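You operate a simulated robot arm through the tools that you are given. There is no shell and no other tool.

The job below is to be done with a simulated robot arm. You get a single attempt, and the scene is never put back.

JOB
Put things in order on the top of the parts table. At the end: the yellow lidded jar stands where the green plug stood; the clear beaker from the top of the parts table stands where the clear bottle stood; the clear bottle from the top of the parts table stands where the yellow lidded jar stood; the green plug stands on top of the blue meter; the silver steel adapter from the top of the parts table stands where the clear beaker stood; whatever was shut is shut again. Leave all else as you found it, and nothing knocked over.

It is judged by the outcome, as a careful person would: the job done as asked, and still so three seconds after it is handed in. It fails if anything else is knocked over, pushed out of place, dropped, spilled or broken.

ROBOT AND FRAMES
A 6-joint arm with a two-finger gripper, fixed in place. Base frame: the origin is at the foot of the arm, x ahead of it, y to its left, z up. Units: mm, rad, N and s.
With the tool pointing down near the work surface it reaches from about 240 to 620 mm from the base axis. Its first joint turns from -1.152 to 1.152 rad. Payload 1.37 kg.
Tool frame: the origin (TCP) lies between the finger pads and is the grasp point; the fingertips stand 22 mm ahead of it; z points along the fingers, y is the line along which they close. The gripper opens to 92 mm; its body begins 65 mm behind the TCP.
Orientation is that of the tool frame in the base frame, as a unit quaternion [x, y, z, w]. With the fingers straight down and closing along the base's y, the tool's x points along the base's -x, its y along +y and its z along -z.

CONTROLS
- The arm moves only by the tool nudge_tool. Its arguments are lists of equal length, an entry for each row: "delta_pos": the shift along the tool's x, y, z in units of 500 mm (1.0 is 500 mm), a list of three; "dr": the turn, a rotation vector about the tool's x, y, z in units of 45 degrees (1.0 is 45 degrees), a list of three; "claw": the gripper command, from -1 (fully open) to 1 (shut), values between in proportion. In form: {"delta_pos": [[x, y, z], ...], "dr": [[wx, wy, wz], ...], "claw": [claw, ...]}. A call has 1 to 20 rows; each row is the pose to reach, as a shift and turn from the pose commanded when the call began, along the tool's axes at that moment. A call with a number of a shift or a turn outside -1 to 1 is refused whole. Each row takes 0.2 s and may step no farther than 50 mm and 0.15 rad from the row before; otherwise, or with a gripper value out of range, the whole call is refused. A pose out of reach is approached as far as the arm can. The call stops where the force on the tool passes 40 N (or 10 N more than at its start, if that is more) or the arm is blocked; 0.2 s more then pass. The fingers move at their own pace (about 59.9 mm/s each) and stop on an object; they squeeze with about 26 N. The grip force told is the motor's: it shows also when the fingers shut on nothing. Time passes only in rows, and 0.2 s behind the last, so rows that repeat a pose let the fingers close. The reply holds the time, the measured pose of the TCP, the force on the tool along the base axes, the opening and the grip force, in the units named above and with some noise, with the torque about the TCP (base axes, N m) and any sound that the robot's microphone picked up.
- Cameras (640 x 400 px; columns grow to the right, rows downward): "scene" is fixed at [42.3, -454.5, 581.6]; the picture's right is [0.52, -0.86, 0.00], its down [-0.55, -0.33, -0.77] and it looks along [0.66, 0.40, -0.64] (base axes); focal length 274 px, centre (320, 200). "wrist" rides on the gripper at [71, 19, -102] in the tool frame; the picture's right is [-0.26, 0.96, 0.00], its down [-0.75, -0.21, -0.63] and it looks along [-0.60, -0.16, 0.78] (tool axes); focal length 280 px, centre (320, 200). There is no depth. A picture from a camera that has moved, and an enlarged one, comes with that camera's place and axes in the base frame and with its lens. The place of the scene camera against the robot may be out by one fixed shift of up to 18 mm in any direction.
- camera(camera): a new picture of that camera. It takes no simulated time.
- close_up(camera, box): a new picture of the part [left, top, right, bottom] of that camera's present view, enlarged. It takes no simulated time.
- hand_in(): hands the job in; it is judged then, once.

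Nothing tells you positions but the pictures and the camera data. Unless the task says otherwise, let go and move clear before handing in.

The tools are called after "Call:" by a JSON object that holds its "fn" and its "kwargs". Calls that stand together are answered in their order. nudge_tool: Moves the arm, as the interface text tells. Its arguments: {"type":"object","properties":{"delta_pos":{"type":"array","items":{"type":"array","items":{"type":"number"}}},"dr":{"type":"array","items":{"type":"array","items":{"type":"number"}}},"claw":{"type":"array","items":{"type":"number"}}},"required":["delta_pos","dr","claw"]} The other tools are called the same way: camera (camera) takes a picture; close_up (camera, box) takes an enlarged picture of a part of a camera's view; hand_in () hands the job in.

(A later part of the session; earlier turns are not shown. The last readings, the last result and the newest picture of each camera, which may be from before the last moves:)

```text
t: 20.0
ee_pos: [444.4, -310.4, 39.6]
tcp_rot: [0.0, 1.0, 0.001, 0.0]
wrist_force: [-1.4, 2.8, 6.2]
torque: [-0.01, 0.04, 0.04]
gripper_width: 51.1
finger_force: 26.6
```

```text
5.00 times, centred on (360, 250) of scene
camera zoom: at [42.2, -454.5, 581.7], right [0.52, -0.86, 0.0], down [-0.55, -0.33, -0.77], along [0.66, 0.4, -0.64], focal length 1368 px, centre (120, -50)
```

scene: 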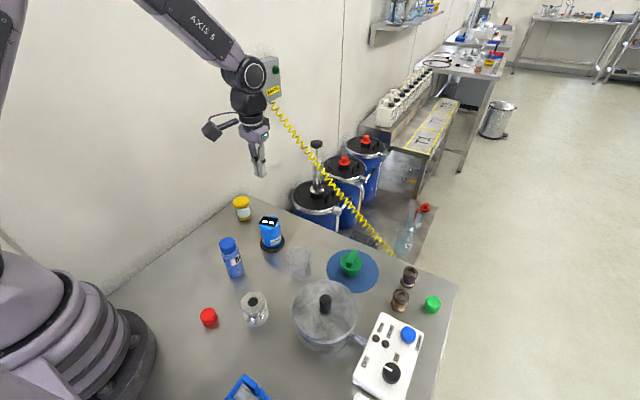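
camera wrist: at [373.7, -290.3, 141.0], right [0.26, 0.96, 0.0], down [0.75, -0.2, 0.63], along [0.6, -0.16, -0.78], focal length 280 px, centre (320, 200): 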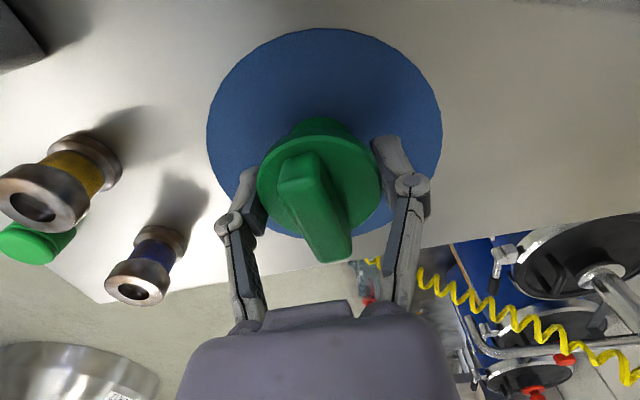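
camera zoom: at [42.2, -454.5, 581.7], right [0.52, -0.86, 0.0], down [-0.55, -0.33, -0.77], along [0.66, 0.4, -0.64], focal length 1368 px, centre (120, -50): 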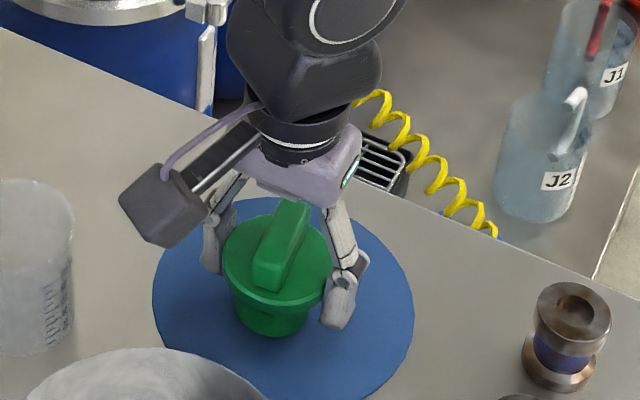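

The flange is gripped at 51 mm. I'll lift slowly and check that it stays held.

Call:
{"fn": "nudge_tool", "kwargs": {"delta_pos": [[0, 0, -0.004], [0, 0, -0.01], [0, 0, -0.02], [0, 0, -0.035], [0, 0, -0.05], [0, 0, -0.06], [0, 0, -0.06], [0, 0, -0.06]], "dr": [[0, 0, 0], [0, 0, 0], [0, 0, 0], [0, 0, 0], [0, 0, 0], [0, 0, 0], [0, 0, 0], [0, 0, 0]], "claw": [1, 1, 1, 1, 1, 1, 1, 1]}}

Call:
{"fn": "camera", "kwargs": {"camera": "wrist"}}

Call:
{"fn": "close_up", "kwargs": {"camera": "scene", "box": [310, 210, 410, 290]}}

```text
t: 21.8
ee_pos: [445.8, -310.8, 67.2]
tcp_rot: [0.0, 1.0, 0.0, 0.0]
wrist_force: [-0.5, -0.3, -1.3]
torque: [0.0, 0.02, -0.01]
gripper_width: 51.3
finger_force: 26.3
```

```text
taken
camera wrist: at [373.9, -290.2, 169.4], right [0.26, 0.96, 0.0], down [0.75, -0.21, 0.63], along [0.6, -0.16, -0.78], focal length 280 px, centre (320, 200)
```

wrist: 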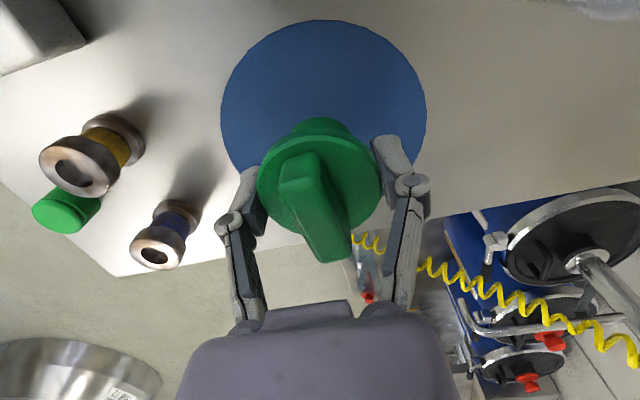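

```text
5.00 times, centred on (360, 250) of scene
camera zoom: at [42.3, -454.5, 581.6], right [0.52, -0.86, 0.0], down [-0.55, -0.33, -0.77], along [0.66, 0.4, -0.64], focal length 1368 px, centre (120, -50)
```

zoom: 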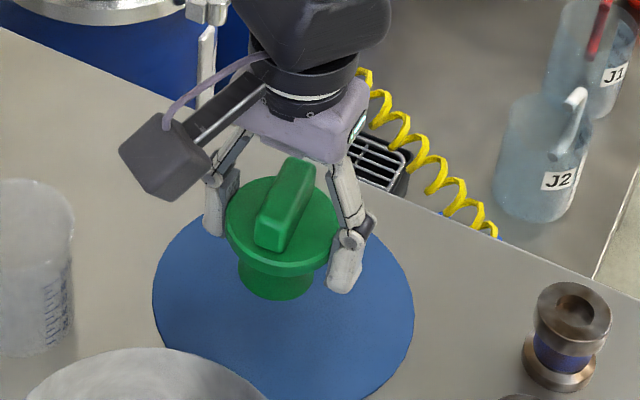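

It stays held. I'll raise it further with gentle acceleration and then carry it over to the meter.

Call:
{"fn": "nudge_tool", "kwargs": {"delta_pos": [[0, 0, -0.01], [0, 0, -0.03], [0, 0, -0.06], [0, 0, -0.1], [0, 0, -0.14], [0, 0, -0.18], [0, 0, -0.21], [0, 0, -0.235], [0, 0, -0.244], [0, 0, -0.244]], "dr": [[0, 0, 0], [0, 0, 0], [0, 0, 0], [0, 0, 0], [0, 0, 0], [0, 0, 0], [0, 0, 0], [0, 0, 0], [0, 0, 0], [0, 0, 0]], "claw": [1, 1, 1, 1, 1, 1, 1, 1, 1, 1]}}

Call:
{"fn": "nudge_tool", "kwargs": {"delta_pos": [[0.002, 0.01, 0], [0.005, 0.035, 0], [0.01, 0.08, 0], [0.017, 0.13, 0], [0.024, 0.185, 0], [0.031, 0.24, 0], [0.038, 0.295, 0], [0.044, 0.345, 0], [0.049, 0.39, 0], [0.053, 0.425, 0], [0.056, 0.446, 0], [0.056, 0.455, 0], [0.056, 0.455, 0]], "dr": [[0, 0, 0], [0, 0, 0], [0, 0, 0], [0, 0, 0], [0, 0, 0], [0, 0, 0], [0, 0, 0], [0, 0, 0], [0, 0, 0], [0, 0, 0], [0, 0, 0], [0, 0, 0], [0, 0, 0]], "claw": [1, 1, 1, 1, 1, 1, 1, 1, 1, 1, 1, 1, 1]}}

Call:
{"fn": "camera", "kwargs": {"camera": "wrist"}}

Call:
{"fn": "close_up", "kwargs": {"camera": "scene", "box": [220, 150, 330, 260]}}

```text
t: 24.0
ee_pos: [444.4, -309.4, 188.9]
tcp_rot: [0.001, 1.0, 0.0, -0.001]
wrist_force: [0.4, -0.3, -0.7]
torque: [0.0, 0.0, 0.02]
gripper_width: 51.2
finger_force: 25.8
```

```text
t: 26.8
ee_pos: [417.0, -81.1, 190.3]
tcp_rot: [0.001, 1.0, -0.001, 0.0]
wrist_force: [-0.9, -0.7, -1.1]
torque: [0.02, 0.0, 0.01]
gripper_width: 50.9
finger_force: 26.0
```

```text
taken
camera wrist: at [346.2, -61.4, 292.5], right [0.26, 0.96, 0.0], down [0.75, -0.21, 0.63], along [0.6, -0.16, -0.78], focal length 280 px, centre (320, 200)
```

wrist: 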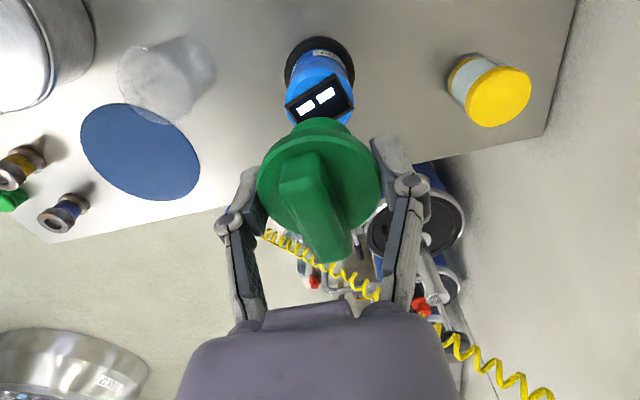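

```text
3.64 times, centred on (275, 205) of scene
camera zoom: at [42.3, -454.5, 581.6], right [0.52, -0.86, 0.0], down [-0.55, -0.33, -0.77], along [0.66, 0.4, -0.64], focal length 995 px, centre (484, 182)
```

zoom: 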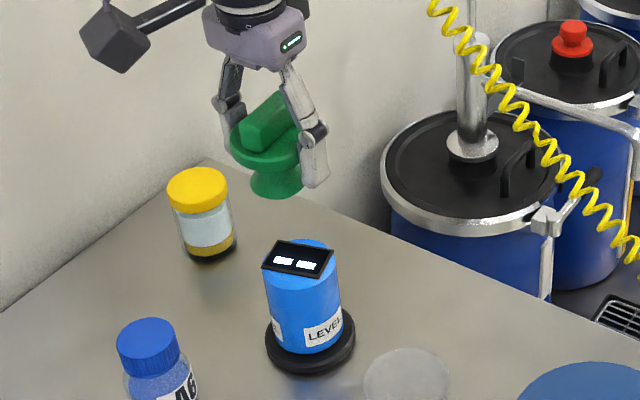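

The plug is held over the meter. I'll verify the meter's position relative to the tool from this view before lowering.

Call:
{"fn": "close_up", "kwargs": {"camera": "wrist", "box": [270, 30, 370, 130]}}

```text
4.00 times, centred on (320, 80) of wrist
camera zoom: at [346.2, -61.4, 292.5], right [0.26, 0.96, 0.0], down [0.75, -0.21, 0.63], along [0.6, -0.16, -0.78], focal length 1122 px, centre (320, 680)
```

zoom: 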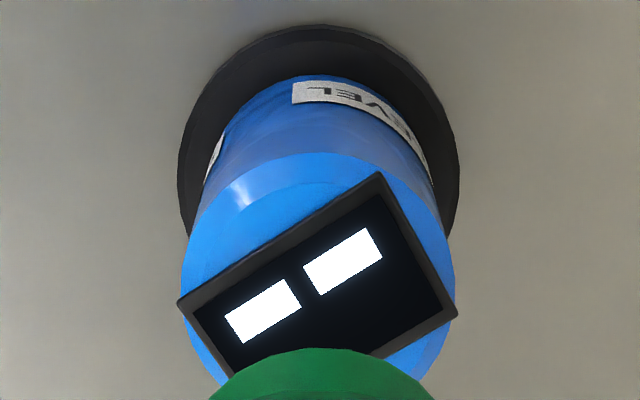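

The meter's centre is within 1 mm of the tool axis. I'll lower to just above the plate, then creep down feeling for contact.

Call:
{"fn": "nudge_tool", "kwargs": {"delta_pos": [[0, -0.0015, 0.01], [0, -0.0015, 0.03], [0, -0.0015, 0.055], [0, -0.0015, 0.075], [0, -0.0015, 0.09], [0, -0.0015, 0.1], [0, -0.0015, 0.1]], "dr": [[0, 0, 0], [0, 0, 0], [0, 0, 0], [0, 0, 0], [0, 0, 0], [0, 0, 0], [0, 0, 0]], "claw": [1, 1, 1, 1, 1, 1, 1]}}

Call:
{"fn": "close_up", "kwargs": {"camera": "scene", "box": [240, 180, 310, 260]}}

Call:
{"fn": "camera", "kwargs": {"camera": "wrist"}}

```text
t: 28.4
ee_pos: [416.4, -84.2, 139.6]
tcp_rot: [0.0, 1.0, 0.0, 0.0]
wrist_force: [0.4, -0.1, 0.0]
torque: [0.03, 0.02, -0.03]
gripper_width: 51.1
finger_force: 25.9
```

```text
5.00 times, centred on (275, 220) of scene
camera zoom: at [42.3, -454.5, 581.6], right [0.52, -0.86, 0.0], down [-0.55, -0.33, -0.77], along [0.66, 0.4, -0.64], focal length 1368 px, centre (545, 100)
```

zoom: 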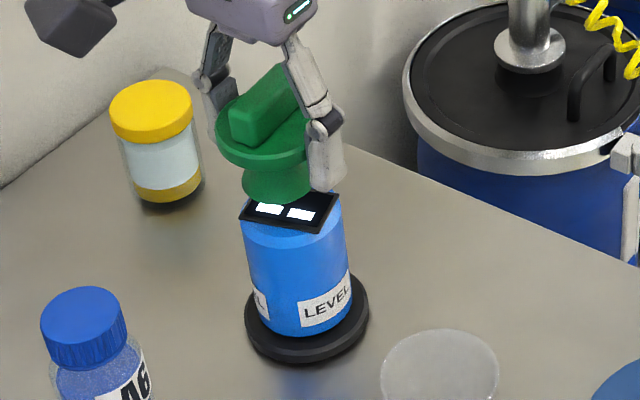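

```text
taken
camera wrist: at [345.7, -63.5, 241.7], right [0.26, 0.96, 0.0], down [0.75, -0.21, 0.62], along [0.6, -0.16, -0.78], focal length 280 px, centre (320, 200)
```

wrist: 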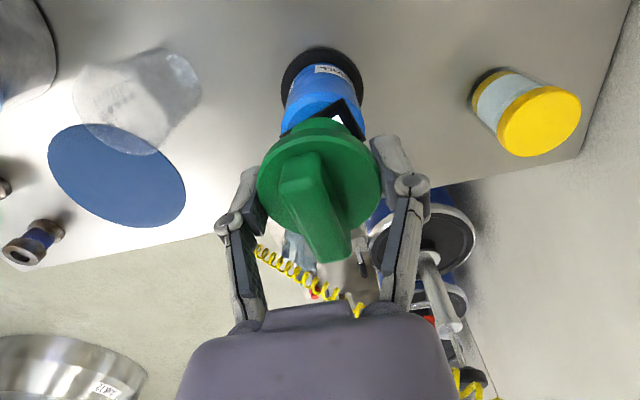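

Plug is a few millimetres above the plate. Creeping down.

Call:
{"fn": "nudge_tool", "kwargs": {"delta_pos": [[0, 0, 0.004], [0, 0, 0.008], [0, 0, 0.012], [0, 0, 0.012]], "dr": [[0, 0, 0], [0, 0, 0], [0, 0, 0], [0, 0, 0]], "claw": [1, 1, 1, 1]}}

Call:
{"fn": "close_up", "kwargs": {"camera": "scene", "box": [240, 180, 310, 260]}}

```text
t: 29.4
ee_pos: [417.2, -82.8, 135.1]
tcp_rot: [0.001, 1.0, 0.0, 0.0]
wrist_force: [-0.5, -0.1, -1.1]
torque: [0.02, 0.03, -0.01]
gripper_width: 51.1
finger_force: 26.2
```

```text
5.00 times, centred on (275, 220) of scene
camera zoom: at [42.3, -454.5, 581.6], right [0.52, -0.86, 0.0], down [-0.55, -0.33, -0.77], along [0.66, 0.4, -0.64], focal length 1368 px, centre (545, 100)
```

zoom: 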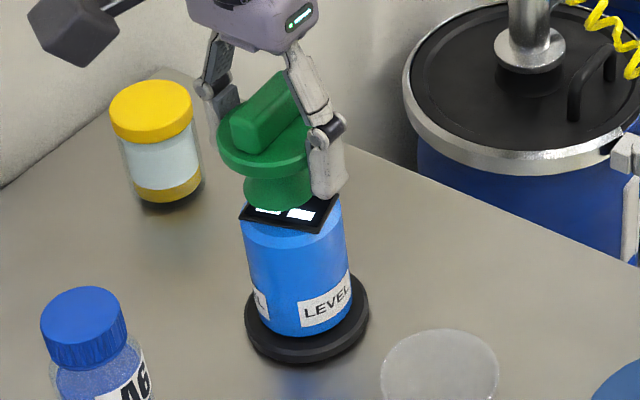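

Still no contact. I'll continue in small steps.

Call:
{"fn": "nudge_tool", "kwargs": {"delta_pos": [[0, 0, 0.003], [0, 0, 0.006], [0, 0, 0.006]], "dr": [[0, 0, 0], [0, 0, 0], [0, 0, 0]], "claw": [1, 1, 1]}}

Call:
{"fn": "nudge_tool", "kwargs": {"delta_pos": [[0, 0, 0.002], [0, 0, 0.004], [0, 0, 0.004]], "dr": [[0, 0, 0], [0, 0, 0], [0, 0, 0]], "claw": [1, 1, 1]}}

Call:
{"fn": "close_up", "kwargs": {"camera": "scene", "box": [240, 180, 310, 260]}}

```text
t: 30.2
ee_pos: [416.1, -83.0, 131.3]
tcp_rot: [0.0, 1.0, 0.0, 0.001]
wrist_force: [-0.4, 0.5, -0.4]
torque: [0.01, -0.02, 0.02]
gripper_width: 51.3
finger_force: 26.2
```

```text
t: 31.0
ee_pos: [415.6, -82.2, 128.9]
tcp_rot: [0.0, 1.0, 0.0, 0.001]
wrist_force: [-0.1, -0.4, 0.1]
torque: [-0.01, 0.01, 0.0]
gripper_width: 51.1
finger_force: 25.3
```

```text
5.00 times, centred on (275, 220) of scene
camera zoom: at [42.3, -454.5, 581.6], right [0.52, -0.86, 0.0], down [-0.55, -0.33, -0.77], along [0.66, 0.4, -0.64], focal length 1368 px, centre (545, 100)
```

zoom: 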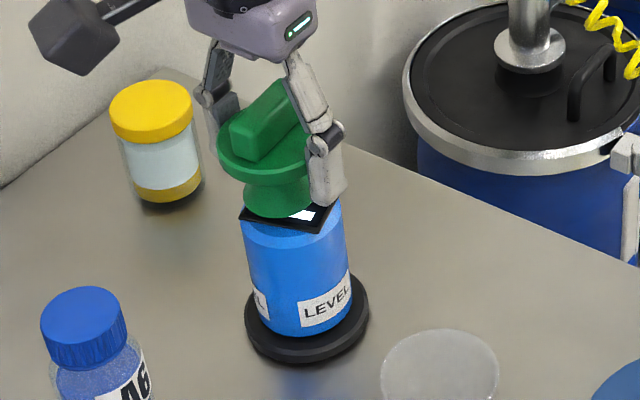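

Call:
{"fn": "close_up", "kwargs": {"camera": "scene", "box": [255, 190, 300, 240]}}

Call:
{"fn": "close_up", "kwargs": {"camera": "wrist", "box": [250, 60, 390, 160]}}

```text
8.00 times, centred on (278, 215) of scene
camera zoom: at [42.3, -454.5, 581.6], right [0.52, -0.86, 0.0], down [-0.55, -0.33, -0.77], along [0.66, 0.4, -0.64], focal length 2190 px, centre (660, 80)
```

zoom: 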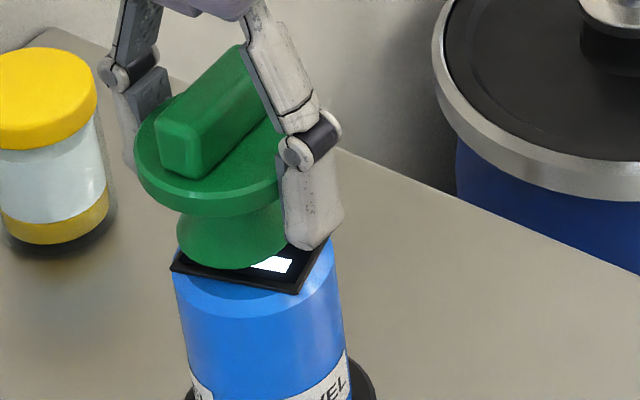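

```text
4.00 times, centred on (320, 110) of wrist
camera zoom: at [345.8, -62.4, 231.7], right [0.26, 0.96, 0.0], down [0.75, -0.21, 0.62], along [0.6, -0.16, -0.78], focal length 1122 px, centre (320, 560)
```

zoom: 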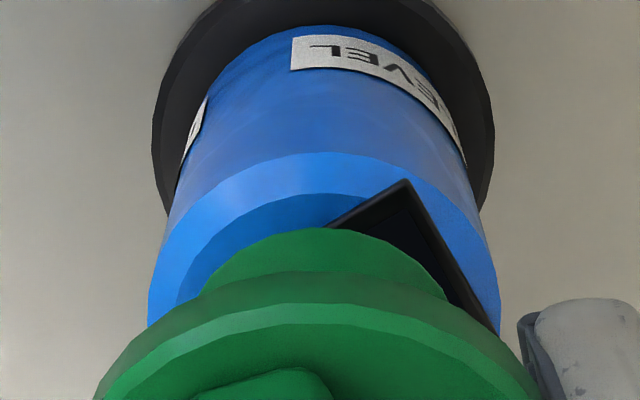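

I'm still above the plate with no contact. Before going further I want to check the plug's centring along the tool's forward direction, so I'll zoom in on the held plug.

Call:
{"fn": "close_up", "kwargs": {"camera": "wrist", "box": [220, 90, 420, 280]}}

Call:
{"fn": "close_up", "kwargs": {"camera": "scene", "box": [260, 195, 290, 225]}}

```text
2.11 times, centred on (320, 185) of wrist
camera zoom: at [345.8, -62.4, 231.7], right [0.26, 0.96, 0.0], down [0.75, -0.21, 0.62], along [0.6, -0.16, -0.78], focal length 590 px, centre (320, 232)
```

zoom: 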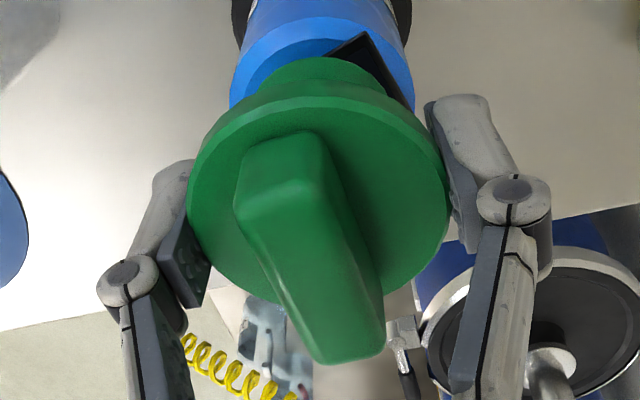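

```text
13.33 times, centred on (275, 210) of scene
camera zoom: at [42.3, -454.5, 581.6], right [0.52, -0.86, 0.0], down [-0.55, -0.33, -0.77], along [0.66, 0.4, -0.64], focal length 3649 px, centre (920, 67)
```

zoom: 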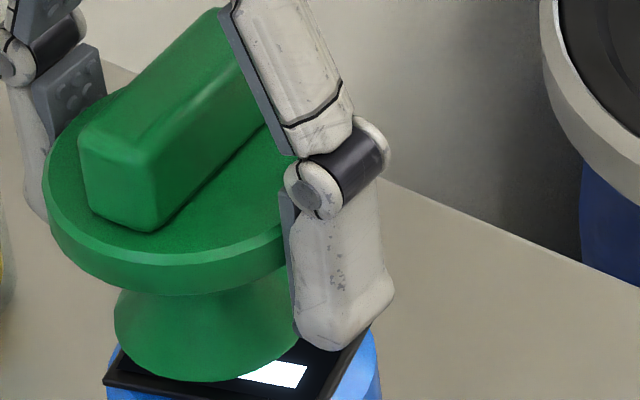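

The plug sits within about 1 mm of the tool axis, so the remaining uncertainty is the meter's top height. I'll creep down until I feel contact, which fixes that height, then fine-tune the centring.

Call:
{"fn": "nudge_tool", "kwargs": {"delta_pos": [[-0.002, 0, 0.002], [-0.004, 0, 0.004], [-0.004, 0, 0.004]], "dr": [[0, 0, 0], [0, 0, 0], [0, 0, 0]], "claw": [1, 1, 1]}}

Call:
{"fn": "nudge_tool", "kwargs": {"delta_pos": [[0, 0, 0.002], [0, 0, 0.004], [0, 0, 0.004]], "dr": [[0, 0, 0], [0, 0, 0], [0, 0, 0]], "claw": [1, 1, 1]}}

Call:
{"fn": "nudge_tool", "kwargs": {"delta_pos": [[0, 0, 0.002], [0, 0, 0.004], [0, 0, 0.004]], "dr": [[0, 0, 0], [0, 0, 0], [0, 0, 0]], "claw": [1, 1, 1]}}

Call:
{"fn": "close_up", "kwargs": {"camera": "scene", "box": [255, 190, 300, 240]}}

```text
t: 31.8
ee_pos: [419.6, -82.9, 126.4]
tcp_rot: [-0.001, 1.0, 0.0, 0.0]
wrist_force: [-0.3, 0.5, -0.2]
torque: [0.03, -0.03, 0.0]
gripper_width: 50.8
finger_force: 26.5
```

```text
t: 32.6
ee_pos: [420.2, -82.2, 124.5]
tcp_rot: [-0.001, 1.0, 0.0, -0.001]
wrist_force: [0.6, -0.7, 0.4]
torque: [0.03, -0.01, -0.01]
gripper_width: 51.1
finger_force: 25.9
```

```text
t: 33.4
ee_pos: [419.0, -82.6, 122.1]
tcp_rot: [0.0, 1.0, -0.001, 0.0]
wrist_force: [0.0, 0.0, 0.1]
torque: [-0.02, 0.02, -0.02]
gripper_width: 51.1
finger_force: 26.3
```

```text
8.00 times, centred on (278, 215) of scene
camera zoom: at [42.3, -454.5, 581.6], right [0.52, -0.86, 0.0], down [-0.55, -0.33, -0.77], along [0.66, 0.4, -0.64], focal length 2190 px, centre (660, 80)
```

zoom: 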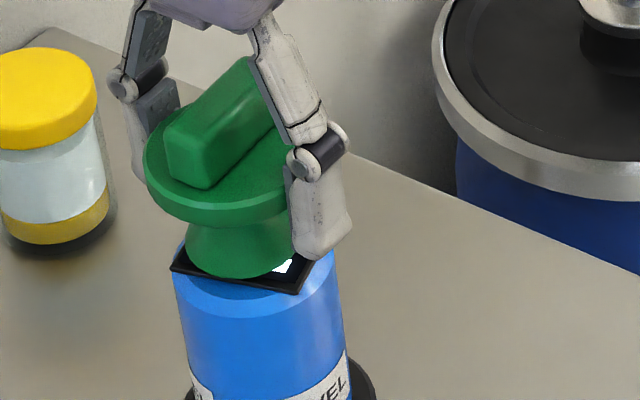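

No contact yet, at a TCP height of about 122. The plug still looks 3 mm short of centre and a few mm above the plate; I'll shift 2 mm forward and keep creeping down.

Call:
{"fn": "nudge_tool", "kwargs": {"delta_pos": [[-0.002, 0, 0.002], [-0.004, 0, 0.003], [-0.004, 0, 0.003]], "dr": [[0, 0, 0], [0, 0, 0], [0, 0, 0]], "claw": [1, 1, 1]}}

Call:
{"fn": "nudge_tool", "kwargs": {"delta_pos": [[0, 0, 0.002], [0, 0, 0.003], [0, 0, 0.003]], "dr": [[0, 0, 0], [0, 0, 0], [0, 0, 0]], "claw": [1, 1, 1]}}

Call:
{"fn": "nudge_tool", "kwargs": {"delta_pos": [[0, 0, 0.002], [0, 0, 0.003], [0, 0, 0.003]], "dr": [[0, 0, 0], [0, 0, 0], [0, 0, 0]], "claw": [1, 1, 1]}}

Call:
{"fn": "close_up", "kwargs": {"camera": "scene", "box": [255, 190, 300, 240]}}

Call:
{"fn": "close_up", "kwargs": {"camera": "wrist", "box": [250, 60, 390, 160]}}

```text
t: 34.2
ee_pos: [421.2, -81.9, 121.9]
tcp_rot: [0.001, 1.0, 0.001, 0.0]
wrist_force: [-3.0, 2.3, 14.0]
torque: [0.03, 0.14, -0.01]
gripper_width: 50.8
finger_force: 26.0
```

```text
t: 35.0
ee_pos: [422.2, -82.7, 120.2]
tcp_rot: [0.0, 1.0, 0.0, 0.001]
wrist_force: [1.0, 3.8, 16.5]
torque: [0.06, -0.03, 0.02]
gripper_width: 50.9
finger_force: 25.9
```

```text
t: 35.8
ee_pos: [421.0, -82.5, 119.7]
tcp_rot: [0.0, 1.0, 0.0, 0.001]
wrist_force: [4.0, 1.2, 15.4]
torque: [-0.03, -0.13, 0.02]
gripper_width: 50.6
finger_force: 26.3
```

```text
8.00 times, centred on (278, 215) of scene
camera zoom: at [42.2, -454.5, 581.7], right [0.52, -0.86, 0.0], down [-0.55, -0.33, -0.77], along [0.66, 0.4, -0.64], focal length 2190 px, centre (660, 80)
```

zoom: 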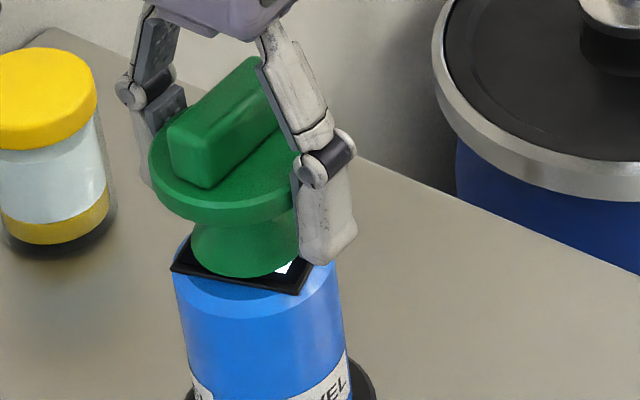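

```text
4.00 times, centred on (320, 110) of wrist
camera zoom: at [350.3, -62.9, 221.3], right [0.26, 0.96, 0.0], down [0.75, -0.2, 0.63], along [0.6, -0.16, -0.78], focal length 1122 px, centre (320, 560)
```

zoom: 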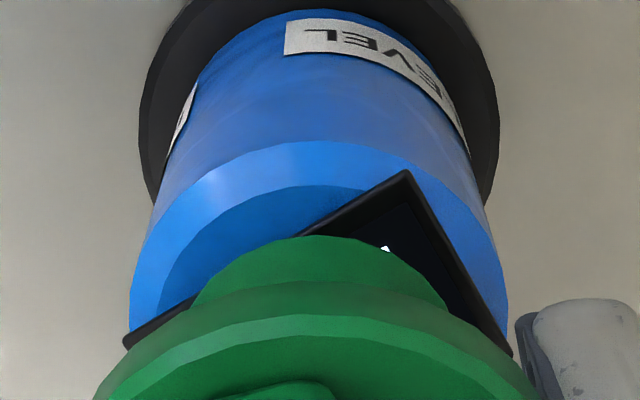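

Contact felt at TCP height about 121 and the plug now sits centred on the plate. I'll relax the downward press slightly, then open the fingers.

Call:
{"fn": "nudge_tool", "kwargs": {"delta_pos": [[0, 0, -0.001], [0, 0, -0.002], [0, 0, -0.002]], "dr": [[0, 0, 0], [0, 0, 0], [0, 0, 0]], "claw": [1, 1, 1]}}

```text
t: 36.6
ee_pos: [420.5, -82.7, 117.9]
tcp_rot: [0.0, 1.0, 0.0, -0.001]
wrist_force: [0.3, -1.2, 5.2]
torque: [-0.1, -0.08, 0.04]
gripper_width: 50.3
finger_force: 26.4
```

Call:
{"fn": "nudge_tool", "kwargs": {"delta_pos": [[0, 0, 0], [0, 0, 0], [0, 0, 0], [0, 0, 0], [0, 0, 0]], "dr": [[0, 0, 0], [0, 0, 0], [0, 0, 0], [0, 0, 0], [0, 0, 0]], "claw": [0.0, -0.2, -0.5, -1, -1]}}

Call:
{"fn": "camera", "kwargs": {"camera": "wrist"}}

Call:
{"fn": "close_up", "kwargs": {"camera": "scene", "box": [255, 190, 300, 240]}}

```text
t: 37.8
ee_pos: [420.4, -82.9, 120.1]
tcp_rot: [0.0, 1.0, 0.0, 0.0]
wrist_force: [0.1, -0.7, 0.8]
torque: [-0.01, 0.0, 0.01]
gripper_width: 92.0
finger_force: 0.2
```

```text
taken
camera wrist: at [350.1, -62.7, 222.0], right [0.26, 0.96, 0.0], down [0.75, -0.21, 0.63], along [0.6, -0.16, -0.78], focal length 280 px, centre (320, 200)
```

wrist: 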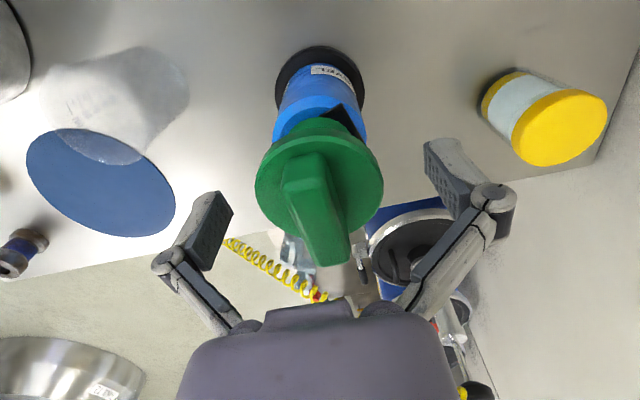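

```text
8.00 times, centred on (278, 215) of scene
camera zoom: at [42.3, -454.5, 581.6], right [0.52, -0.86, 0.0], down [-0.55, -0.33, -0.77], along [0.66, 0.4, -0.64], focal length 2190 px, centre (660, 80)
```

zoom: 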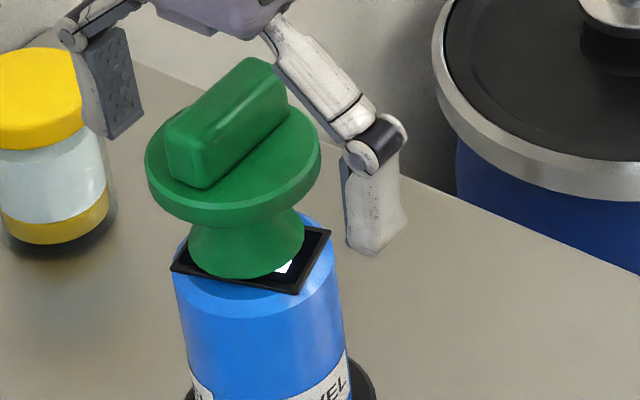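

The plug stands on the meter. I'll raise straight up, move over the jar, and lower to a viewing height to align.

Call:
{"fn": "nudge_tool", "kwargs": {"delta_pos": [[0, 0, -0.02], [0, 0, -0.08], [0, 0, -0.15], [0, 0, -0.221], [-0.019, 0.0706, -0.221], [-0.038, 0.1412, -0.221], [-0.058, 0.212, -0.221], [-0.077, 0.2825, -0.221], [-0.077, 0.2825, -0.15], [-0.077, 0.2825, -0.08], [-0.077, 0.2825, -0.001], [-0.077, 0.2825, -0.001]], "dr": [[0, 0, 0], [0, 0, 0], [0, 0, 0], [0, 0, 0], [0, 0, 0], [0, 0, 0], [0, 0, 0], [0, 0, 0], [0, 0, 0], [0, 0, 0], [0, 0, 0], [0, 0, 0]], "claw": [-1, -1, -1, -1, -1, -1, -1, -1, -1, -1, -1, -1]}}

Call:
{"fn": "camera", "kwargs": {"camera": "wrist"}}

Call:
{"fn": "close_up", "kwargs": {"camera": "wrist", "box": [240, 50, 400, 150]}}

Call:
{"fn": "camera", "kwargs": {"camera": "scene"}}

```text
t: 40.4
ee_pos: [459.2, 58.3, 118.8]
tcp_rot: [0.0, 1.0, 0.0, 0.0]
wrist_force: [-0.2, -0.3, -0.4]
torque: [0.01, -0.01, 0.03]
gripper_width: 92.2
finger_force: 0.0
```

```text
taken
camera wrist: at [388.2, 78.0, 221.3], right [0.26, 0.96, 0.0], down [0.75, -0.21, 0.63], along [0.6, -0.16, -0.78], focal length 280 px, centre (320, 200)
```

wrist: 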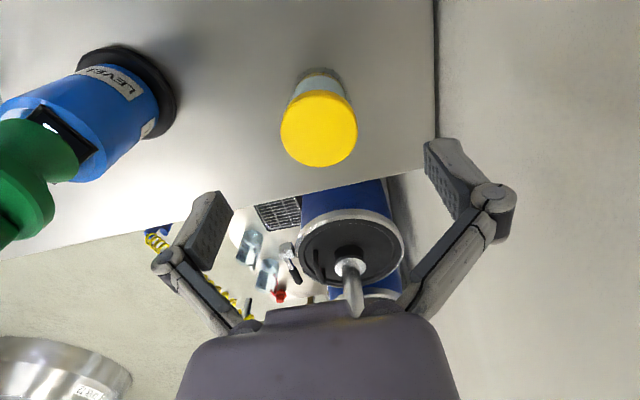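

```text
4.00 times, centred on (320, 100) of wrist
camera zoom: at [388.2, 78.0, 221.3], right [0.26, 0.96, 0.0], down [0.75, -0.21, 0.63], along [0.6, -0.16, -0.78], focal length 1122 px, centre (320, 600)
```

zoom: 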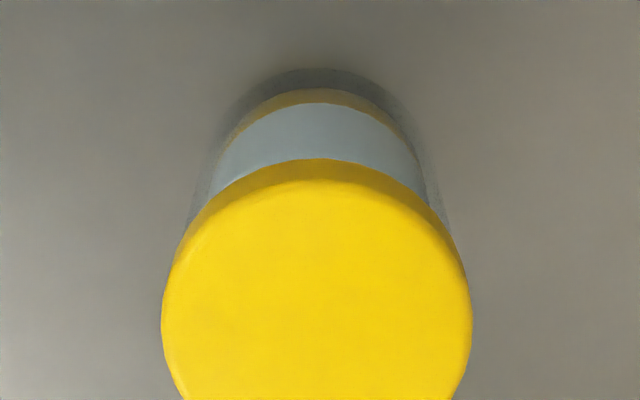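

```text
taken
```

scene: 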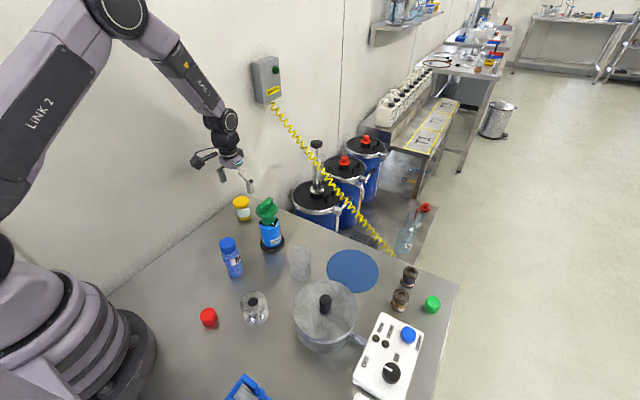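

The jar's lid is about 1 mm forward and 1 mm right of the tool axis. I'll narrow the fingers a little (the wall is near), descend around the jar and close.

Call:
{"fn": "nudge_tool", "kwargs": {"delta_pos": [[-0.0025, -0.002, 0], [-0.0025, -0.002, 0.06], [-0.0025, -0.002, 0.12], [-0.0025, -0.002, 0.176], [-0.0025, -0.002, 0.176]], "dr": [[0, 0, 0], [0, 0, 0], [0, 0, 0], [0, 0, 0], [0, 0, 0]], "claw": [-0.6, -0.6, -0.6, -0.6, -0.6]}}

Call:
{"fn": "camera", "kwargs": {"camera": "wrist"}}

```text
t: 41.6
ee_pos: [459.0, 59.0, 29.2]
tcp_rot: [0.0, 1.0, 0.0, -0.001]
wrist_force: [0.2, 0.1, 0.4]
torque: [0.03, 0.03, 0.0]
gripper_width: 73.6
finger_force: 0.1
```

```text
taken
camera wrist: at [389.5, 78.5, 132.7], right [0.26, 0.96, 0.0], down [0.75, -0.21, 0.63], along [0.6, -0.16, -0.78], focal length 280 px, centre (320, 200)
```

wrist: 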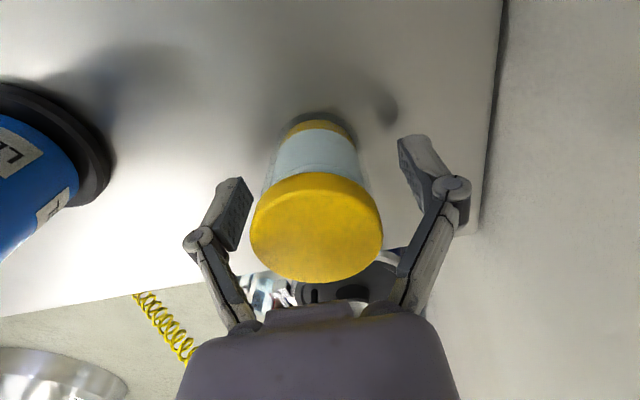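

Call:
{"fn": "close_up", "kwargs": {"camera": "wrist", "box": [230, 100, 410, 300]}}

Call:
{"fn": "close_up", "kwargs": {"camera": "scene", "box": [210, 170, 280, 230]}}

```text
2.00 times, centred on (320, 200) of wrist
camera zoom: at [389.5, 78.5, 132.7], right [0.26, 0.96, 0.0], down [0.75, -0.21, 0.63], along [0.6, -0.16, -0.78], focal length 561 px, centre (320, 200)
```

zoom: 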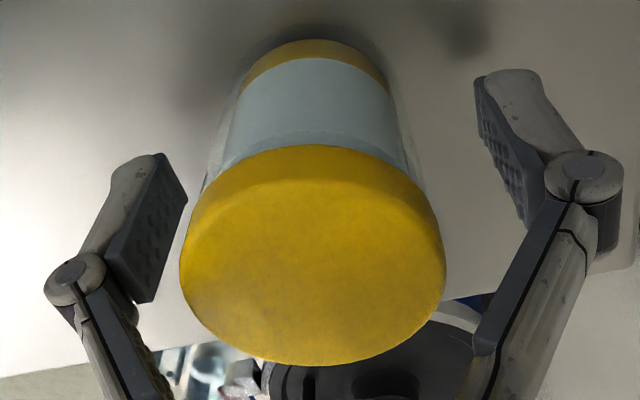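

```text
6.67 times, centred on (245, 200) of scene
camera zoom: at [42.3, -454.5, 581.6], right [0.52, -0.86, 0.0], down [-0.55, -0.33, -0.77], along [0.66, 0.4, -0.64], focal length 1825 px, centre (820, 200)
```

zoom: 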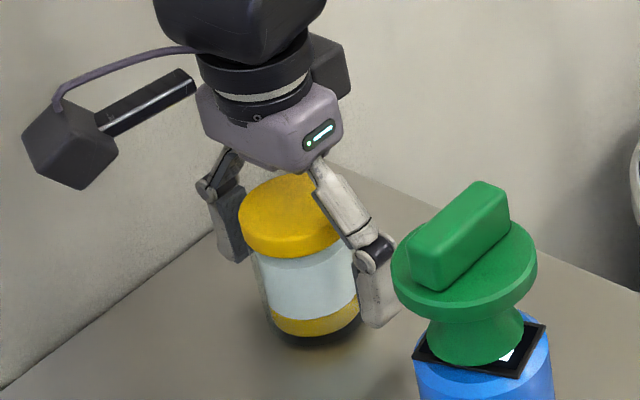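

The jar is between the pads, well centred. Closing on it.

Call:
{"fn": "nudge_tool", "kwargs": {"delta_pos": [[0, -0.0016, 0], [0, -0.0016, 0], [0, -0.0016, 0], [0, -0.0016, 0], [0, -0.0016, 0]], "dr": [[0, 0, 0], [0, 0, 0], [0, 0, 0], [0, 0, 0], [0, 0, 0]], "claw": [0.0, 1, 1, 1, 1]}}

Call:
{"fn": "nudge_tool", "kwargs": {"delta_pos": [[0, 0, -0.004], [0, 0, -0.01], [0, 0, -0.02], [0, 0, -0.035], [0, 0, -0.05], [0, 0, -0.06], [0, 0, -0.06]], "dr": [[0, 0, 0], [0, 0, 0], [0, 0, 0], [0, 0, 0], [0, 0, 0], [0, 0, 0], [0, 0, 0]], "claw": [1, 1, 1, 1, 1, 1, 1]}}

Call:
{"fn": "camera", "kwargs": {"camera": "wrist"}}

Call:
{"fn": "close_up", "kwargs": {"camera": "scene", "box": [210, 160, 290, 230]}}

```text
t: 42.8
ee_pos: [460.8, 57.4, 31.2]
tcp_rot: [0.001, 1.0, 0.0, 0.0]
wrist_force: [-0.1, -1.1, 0.6]
torque: [0.01, -0.02, 0.01]
gripper_width: 44.8
finger_force: 25.7
```

```text
t: 44.4
ee_pos: [460.5, 56.9, 60.8]
tcp_rot: [0.0, 1.0, 0.0, 0.001]
wrist_force: [0.3, -0.2, -1.1]
torque: [0.01, -0.04, -0.01]
gripper_width: 44.5
finger_force: 26.1
```

```text
taken
camera wrist: at [389.9, 76.0, 163.5], right [0.26, 0.96, 0.0], down [0.75, -0.21, 0.62], along [0.6, -0.16, -0.78], focal length 280 px, centre (320, 200)
```

wrist: 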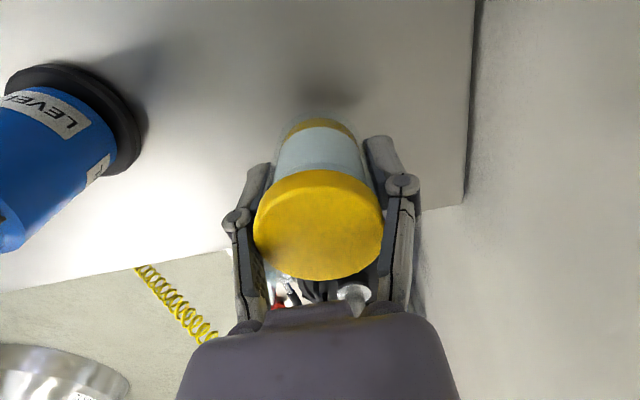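

```text
5.71 times, centred on (250, 195) of scene
camera zoom: at [42.3, -454.5, 581.6], right [0.52, -0.86, 0.0], down [-0.55, -0.33, -0.77], along [0.66, 0.4, -0.64], focal length 1564 px, centre (720, 229)
```

zoom: 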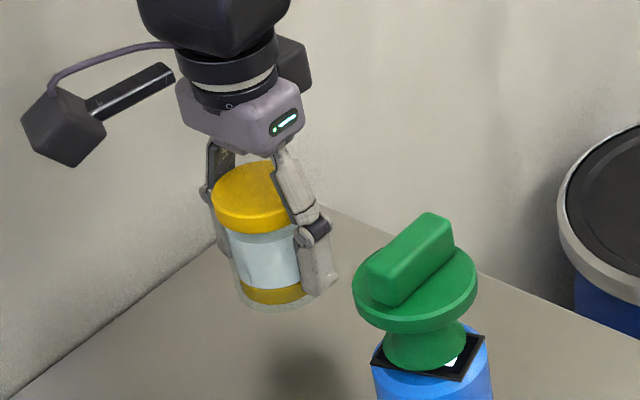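

The jar is held upright. I'll raise it well above the plug-on-meter and carry it over to the blue disc.

Call:
{"fn": "nudge_tool", "kwargs": {"delta_pos": [[0, 0, -0.01], [0, 0, -0.04], [0, 0, -0.09], [0, 0, -0.15], [0, 0, -0.21], [0, 0, -0.26], [0, 0, -0.3], [0, 0, -0.325], [0, 0, -0.336], [0, 0, -0.336]], "dr": [[0, 0, 0], [0, 0, 0], [0, 0, 0], [0, 0, 0], [0, 0, 0], [0, 0, 0], [0, 0, 0], [0, 0, 0], [0, 0, 0], [0, 0, 0]], "claw": [1, 1, 1, 1, 1, 1, 1, 1, 1, 1]}}

Call:
{"fn": "nudge_tool", "kwargs": {"delta_pos": [[0.0005, -0.01, 0], [0.0022, -0.04, 0], [0.0055, -0.1, 0], [0.0098, -0.18, 0], [0.0142, -0.26, 0], [0.0186, -0.34, 0], [0.0229, -0.42, 0], [0.0273, -0.5, 0], [0.0317, -0.58, 0], [0.035, -0.64, 0], [0.0371, -0.68, 0], [0.0385, -0.705, 0], [0.0394, -0.7214, 0], [0.0394, -0.7214, 0]], "dr": [[0, 0, 0], [0, 0, 0], [0, 0, 0], [0, 0, 0], [0, 0, 0], [0, 0, 0], [0, 0, 0], [0, 0, 0], [0, 0, 0], [0, 0, 0], [0, 0, 0], [0, 0, 0], [0, 0, 0], [0, 0, 0]], "claw": [1, 1, 1, 1, 1, 1, 1, 1, 1, 1, 1, 1, 1, 1]}}

Call:
{"fn": "camera", "kwargs": {"camera": "wrist"}}

Call:
{"fn": "camera", "kwargs": {"camera": "scene"}}

```text
t: 46.6
ee_pos: [459.7, 56.8, 229.2]
tcp_rot: [0.0, 1.0, 0.0, -0.001]
wrist_force: [-0.3, -0.1, -1.2]
torque: [-0.03, -0.01, -0.01]
gripper_width: 44.7
finger_force: 26.2
```

```text
t: 49.6
ee_pos: [440.6, -304.1, 231.5]
tcp_rot: [0.0, 1.0, 0.0, 0.001]
wrist_force: [0.5, 0.5, -0.3]
torque: [0.01, 0.05, 0.02]
gripper_width: 44.7
finger_force: 26.0
```

```text
taken
camera wrist: at [369.6, -284.7, 333.0], right [0.26, 0.96, 0.0], down [0.75, -0.2, 0.62], along [0.6, -0.16, -0.78], focal length 280 px, centre (320, 200)
```

wrist: 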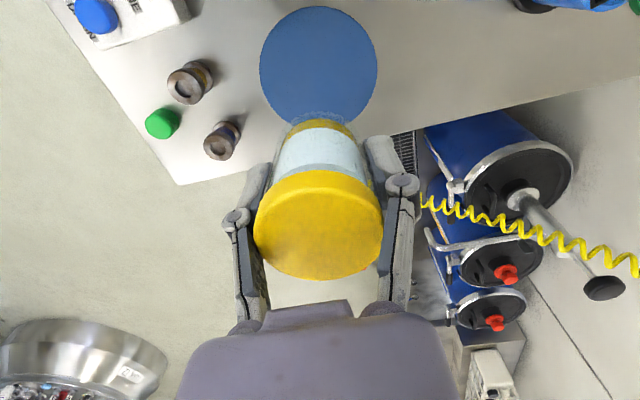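

```text
taken
```

scene: 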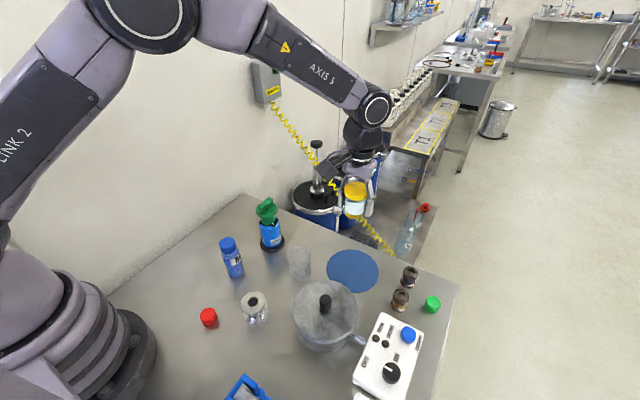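

The jar is above the disc. I'll lower to about 15 mm above it.

Call:
{"fn": "nudge_tool", "kwargs": {"delta_pos": [[0, 0, 0.01], [0, 0, 0.04], [0, 0, 0.09], [0, 0, 0.15], [0, 0, 0.21], [0, 0, 0.26], [0, 0, 0.3], [0, 0, 0.33], [0, 0, 0.35], [0, 0, 0.36], [0, 0, 0.36]], "dr": [[0, 0, 0], [0, 0, 0], [0, 0, 0], [0, 0, 0], [0, 0, 0], [0, 0, 0], [0, 0, 0], [0, 0, 0], [0, 0, 0], [0, 0, 0], [0, 0, 0]], "claw": [1, 1, 1, 1, 1, 1, 1, 1, 1, 1, 1]}}

Call:
{"fn": "close_up", "kwargs": {"camera": "scene", "box": [325, 240, 385, 290]}}

Call:
{"fn": "camera", "kwargs": {"camera": "wrist"}}

```text
t: 52.0
ee_pos: [440.6, -303.5, 49.4]
tcp_rot: [0.0, 1.0, 0.0, 0.0]
wrist_force: [0.7, -0.5, -1.4]
torque: [0.02, 0.0, -0.01]
gripper_width: 45.0
finger_force: 25.8
```

```text
8.00 times, centred on (355, 265) of scene
camera zoom: at [42.3, -454.5, 581.6], right [0.52, -0.86, 0.0], down [-0.55, -0.33, -0.77], along [0.66, 0.4, -0.64], focal length 2190 px, centre (40, -320)
```

zoom: 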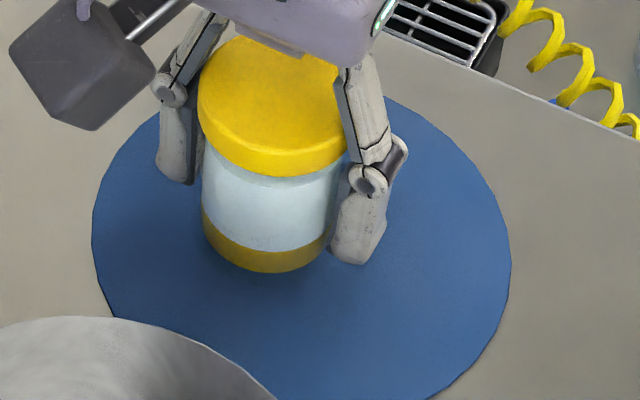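

```text
taken
camera wrist: at [370.3, -284.2, 151.2], right [0.26, 0.96, 0.0], down [0.75, -0.2, 0.63], along [0.6, -0.16, -0.78], focal length 280 px, centre (320, 200)
```

wrist: 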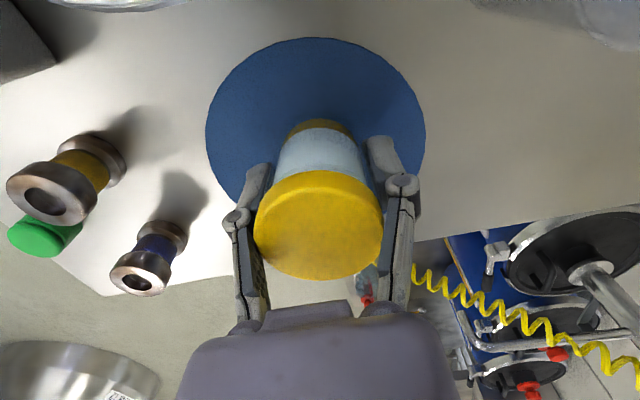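

Position agrees with where the plug stood to within about a millimetre or two. Lowering gently to contact.

Call:
{"fn": "nudge_tool", "kwargs": {"delta_pos": [[0, 0, 0.008], [0, 0, 0.016], [0, 0, 0.024], [0, 0, 0.028], [0, 0, 0.028]], "dr": [[0, 0, 0], [0, 0, 0], [0, 0, 0], [0, 0, 0], [0, 0, 0]], "claw": [1, 1, 1, 1, 1]}}

Call:
{"fn": "nudge_tool", "kwargs": {"delta_pos": [[0, 0, 0.002], [0, 0, 0.003], [0, 0, 0.003]], "dr": [[0, 0, 0], [0, 0, 0], [0, 0, 0]], "claw": [1, 1, 1]}}

```text
t: 53.2
ee_pos: [441.4, -304.8, 34.3]
tcp_rot: [0.0, 1.0, 0.0, 0.0]
wrist_force: [0.2, 0.2, -0.6]
torque: [-0.01, -0.01, -0.06]
gripper_width: 44.7
finger_force: 26.7
```

```text
t: 54.0
ee_pos: [440.6, -303.4, 34.7]
tcp_rot: [0.001, 1.0, 0.001, 0.0]
wrist_force: [-0.5, -0.1, -1.6]
torque: [-0.01, 0.01, 0.0]
gripper_width: 44.7
finger_force: 26.0
```

Call:
{"fn": "nudge_tool", "kwargs": {"delta_pos": [[0, 0, 0.002], [0, 0, 0.003], [0, 0, 0.003]], "dr": [[0, 0, 0], [0, 0, 0], [0, 0, 0]], "claw": [1, 1, 1]}}

Call:
{"fn": "nudge_tool", "kwargs": {"delta_pos": [[0, 0, 0.002], [0, 0, 0.002]], "dr": [[0, 0, 0], [0, 0, 0]], "claw": [1, 1]}}

```text
t: 54.8
ee_pos: [442.0, -303.4, 33.7]
tcp_rot: [0.0, 1.0, 0.001, 0.0]
wrist_force: [-0.9, 1.3, 3.9]
torque: [0.06, -0.04, 0.02]
gripper_width: 44.5
finger_force: 26.2
```

```text
t: 55.4
ee_pos: [441.1, -304.0, 31.6]
tcp_rot: [0.001, 1.0, 0.0, 0.0]
wrist_force: [-6.2, 10.1, 18.3]
torque: [0.2, 0.13, 0.14]
gripper_width: 44.8
finger_force: 26.5
```

Contact made. I'll relieve the pressure by a millimetre and open.

Call:
{"fn": "nudge_tool", "kwargs": {"delta_pos": [[0, 0, -0.001], [0, 0, -0.002], [0, 0, -0.002]], "dr": [[0, 0, 0], [0, 0, 0], [0, 0, 0]], "claw": [1, 1, 1]}}

Call:
{"fn": "nudge_tool", "kwargs": {"delta_pos": [[0, 0, 0], [0, 0, 0], [0, 0, 0], [0, 0, 0], [0, 0, 0]], "dr": [[0, 0, 0], [0, 0, 0], [0, 0, 0], [0, 0, 0], [0, 0, 0]], "claw": [0.0, -0.2, -0.6, -0.8, -0.8]}}

Call:
{"fn": "close_up", "kwargs": {"camera": "scene", "box": [325, 240, 385, 290]}}

```text
t: 56.2
ee_pos: [439.6, -303.9, 31.8]
tcp_rot: [0.0, 1.0, 0.0, 0.0]
wrist_force: [0.7, -0.7, -1.2]
torque: [-0.02, -0.01, 0.03]
gripper_width: 44.9
finger_force: 25.6
```

```text
t: 57.4
ee_pos: [441.4, -304.0, 33.0]
tcp_rot: [0.0, 1.0, 0.0, 0.001]
wrist_force: [0.8, 0.3, 0.4]
torque: [-0.01, 0.01, -0.06]
gripper_width: 82.7
finger_force: 0.1
```

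```text
8.00 times, centred on (355, 265) of scene
camera zoom: at [42.3, -454.5, 581.6], right [0.52, -0.86, 0.0], down [-0.55, -0.33, -0.77], along [0.66, 0.4, -0.64], focal length 2190 px, centre (40, -320)
```

zoom: 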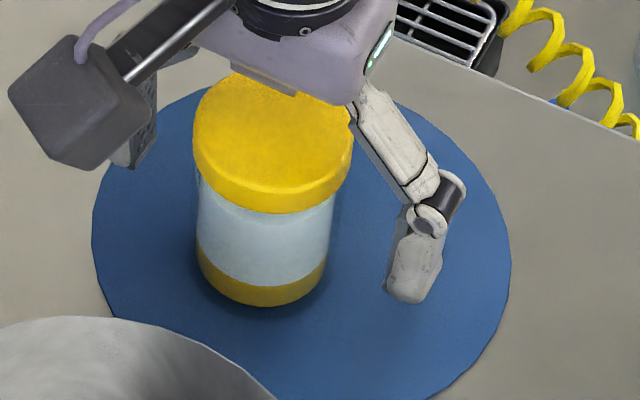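

The jar stands where the plug stood. Next I'll rise and go over to the bottle for a closer view.

Call:
{"fn": "nudge_tool", "kwargs": {"delta_pos": [[0, 0, -0.02], [0, 0, -0.08], [0, 0, -0.16], [0, 0, -0.24], [0, 0, -0.32], [0, 0, -0.394], [0.045, 0.077, -0.394], [0.09, 0.154, -0.394], [0.136, 0.231, -0.394], [0.182, 0.309, -0.394], [0.227, 0.386, -0.394], [0.265, 0.45, -0.394], [0.2835, 0.482, -0.394], [0.2835, 0.482, -0.33], [0.2835, 0.482, -0.274], [0.2835, 0.482, -0.274]], "dr": [[0, 0, 0], [0, 0, 0], [0, 0, 0], [0, 0, 0], [0, 0, 0], [0, 0, 0], [0, 0, 0], [0, 0, 0], [0, 0, 0], [0, 0, 0], [0, 0, 0], [0, 0, 0], [0, 0, 0], [0, 0, 0], [0, 0, 0], [0, 0, 0]], "claw": [-0.8, -0.8, -0.8, -0.8, -0.8, -0.8, -0.8, -0.8, -0.8, -0.8, -0.8, -0.8, -0.8, -0.8, -0.8, -0.8]}}

Call:
{"fn": "camera", "kwargs": {"camera": "wrist"}}

Call:
{"fn": "close_up", "kwargs": {"camera": "wrist", "box": [240, 60, 400, 160]}}

Call:
{"fn": "camera", "kwargs": {"camera": "scene"}}

```text
t: 60.8
ee_pos: [299.7, -61.4, 169.4]
tcp_rot: [0.0, 1.0, 0.0, 0.0]
wrist_force: [0.3, 1.1, -0.2]
torque: [-0.05, 0.0, 0.01]
gripper_width: 83.1
finger_force: 0.2
```

```text
taken
camera wrist: at [228.9, -42.3, 271.4], right [0.26, 0.96, 0.0], down [0.75, -0.21, 0.63], along [0.6, -0.16, -0.78], focal length 280 px, centre (320, 200)
```

wrist: 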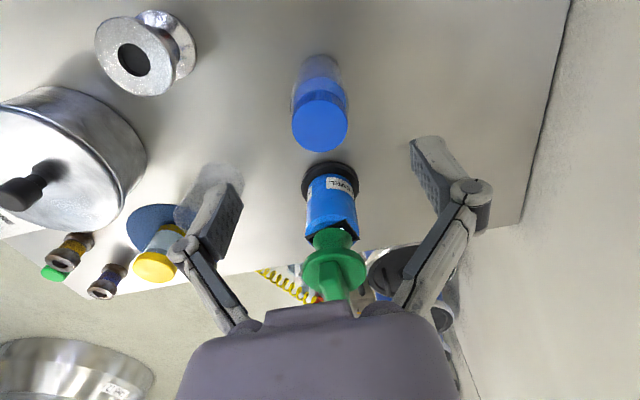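

```text
4.00 times, centred on (320, 110) of wrist
camera zoom: at [228.9, -42.3, 271.4], right [0.26, 0.96, 0.0], down [0.75, -0.21, 0.63], along [0.6, -0.16, -0.78], focal length 1122 px, centre (320, 560)
```

zoom: 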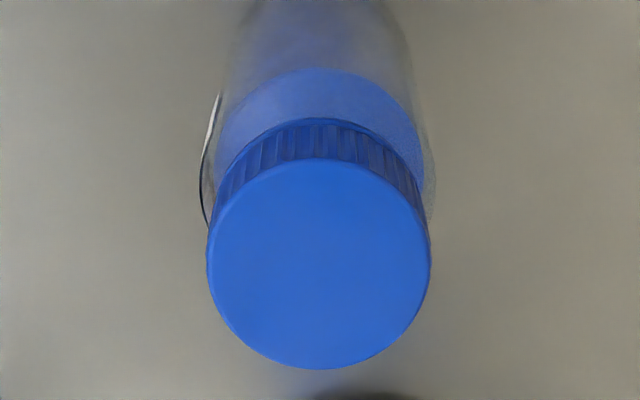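

```text
taken
```

scene: 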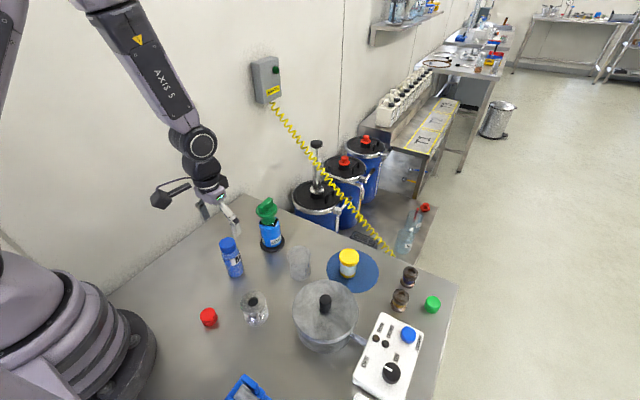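

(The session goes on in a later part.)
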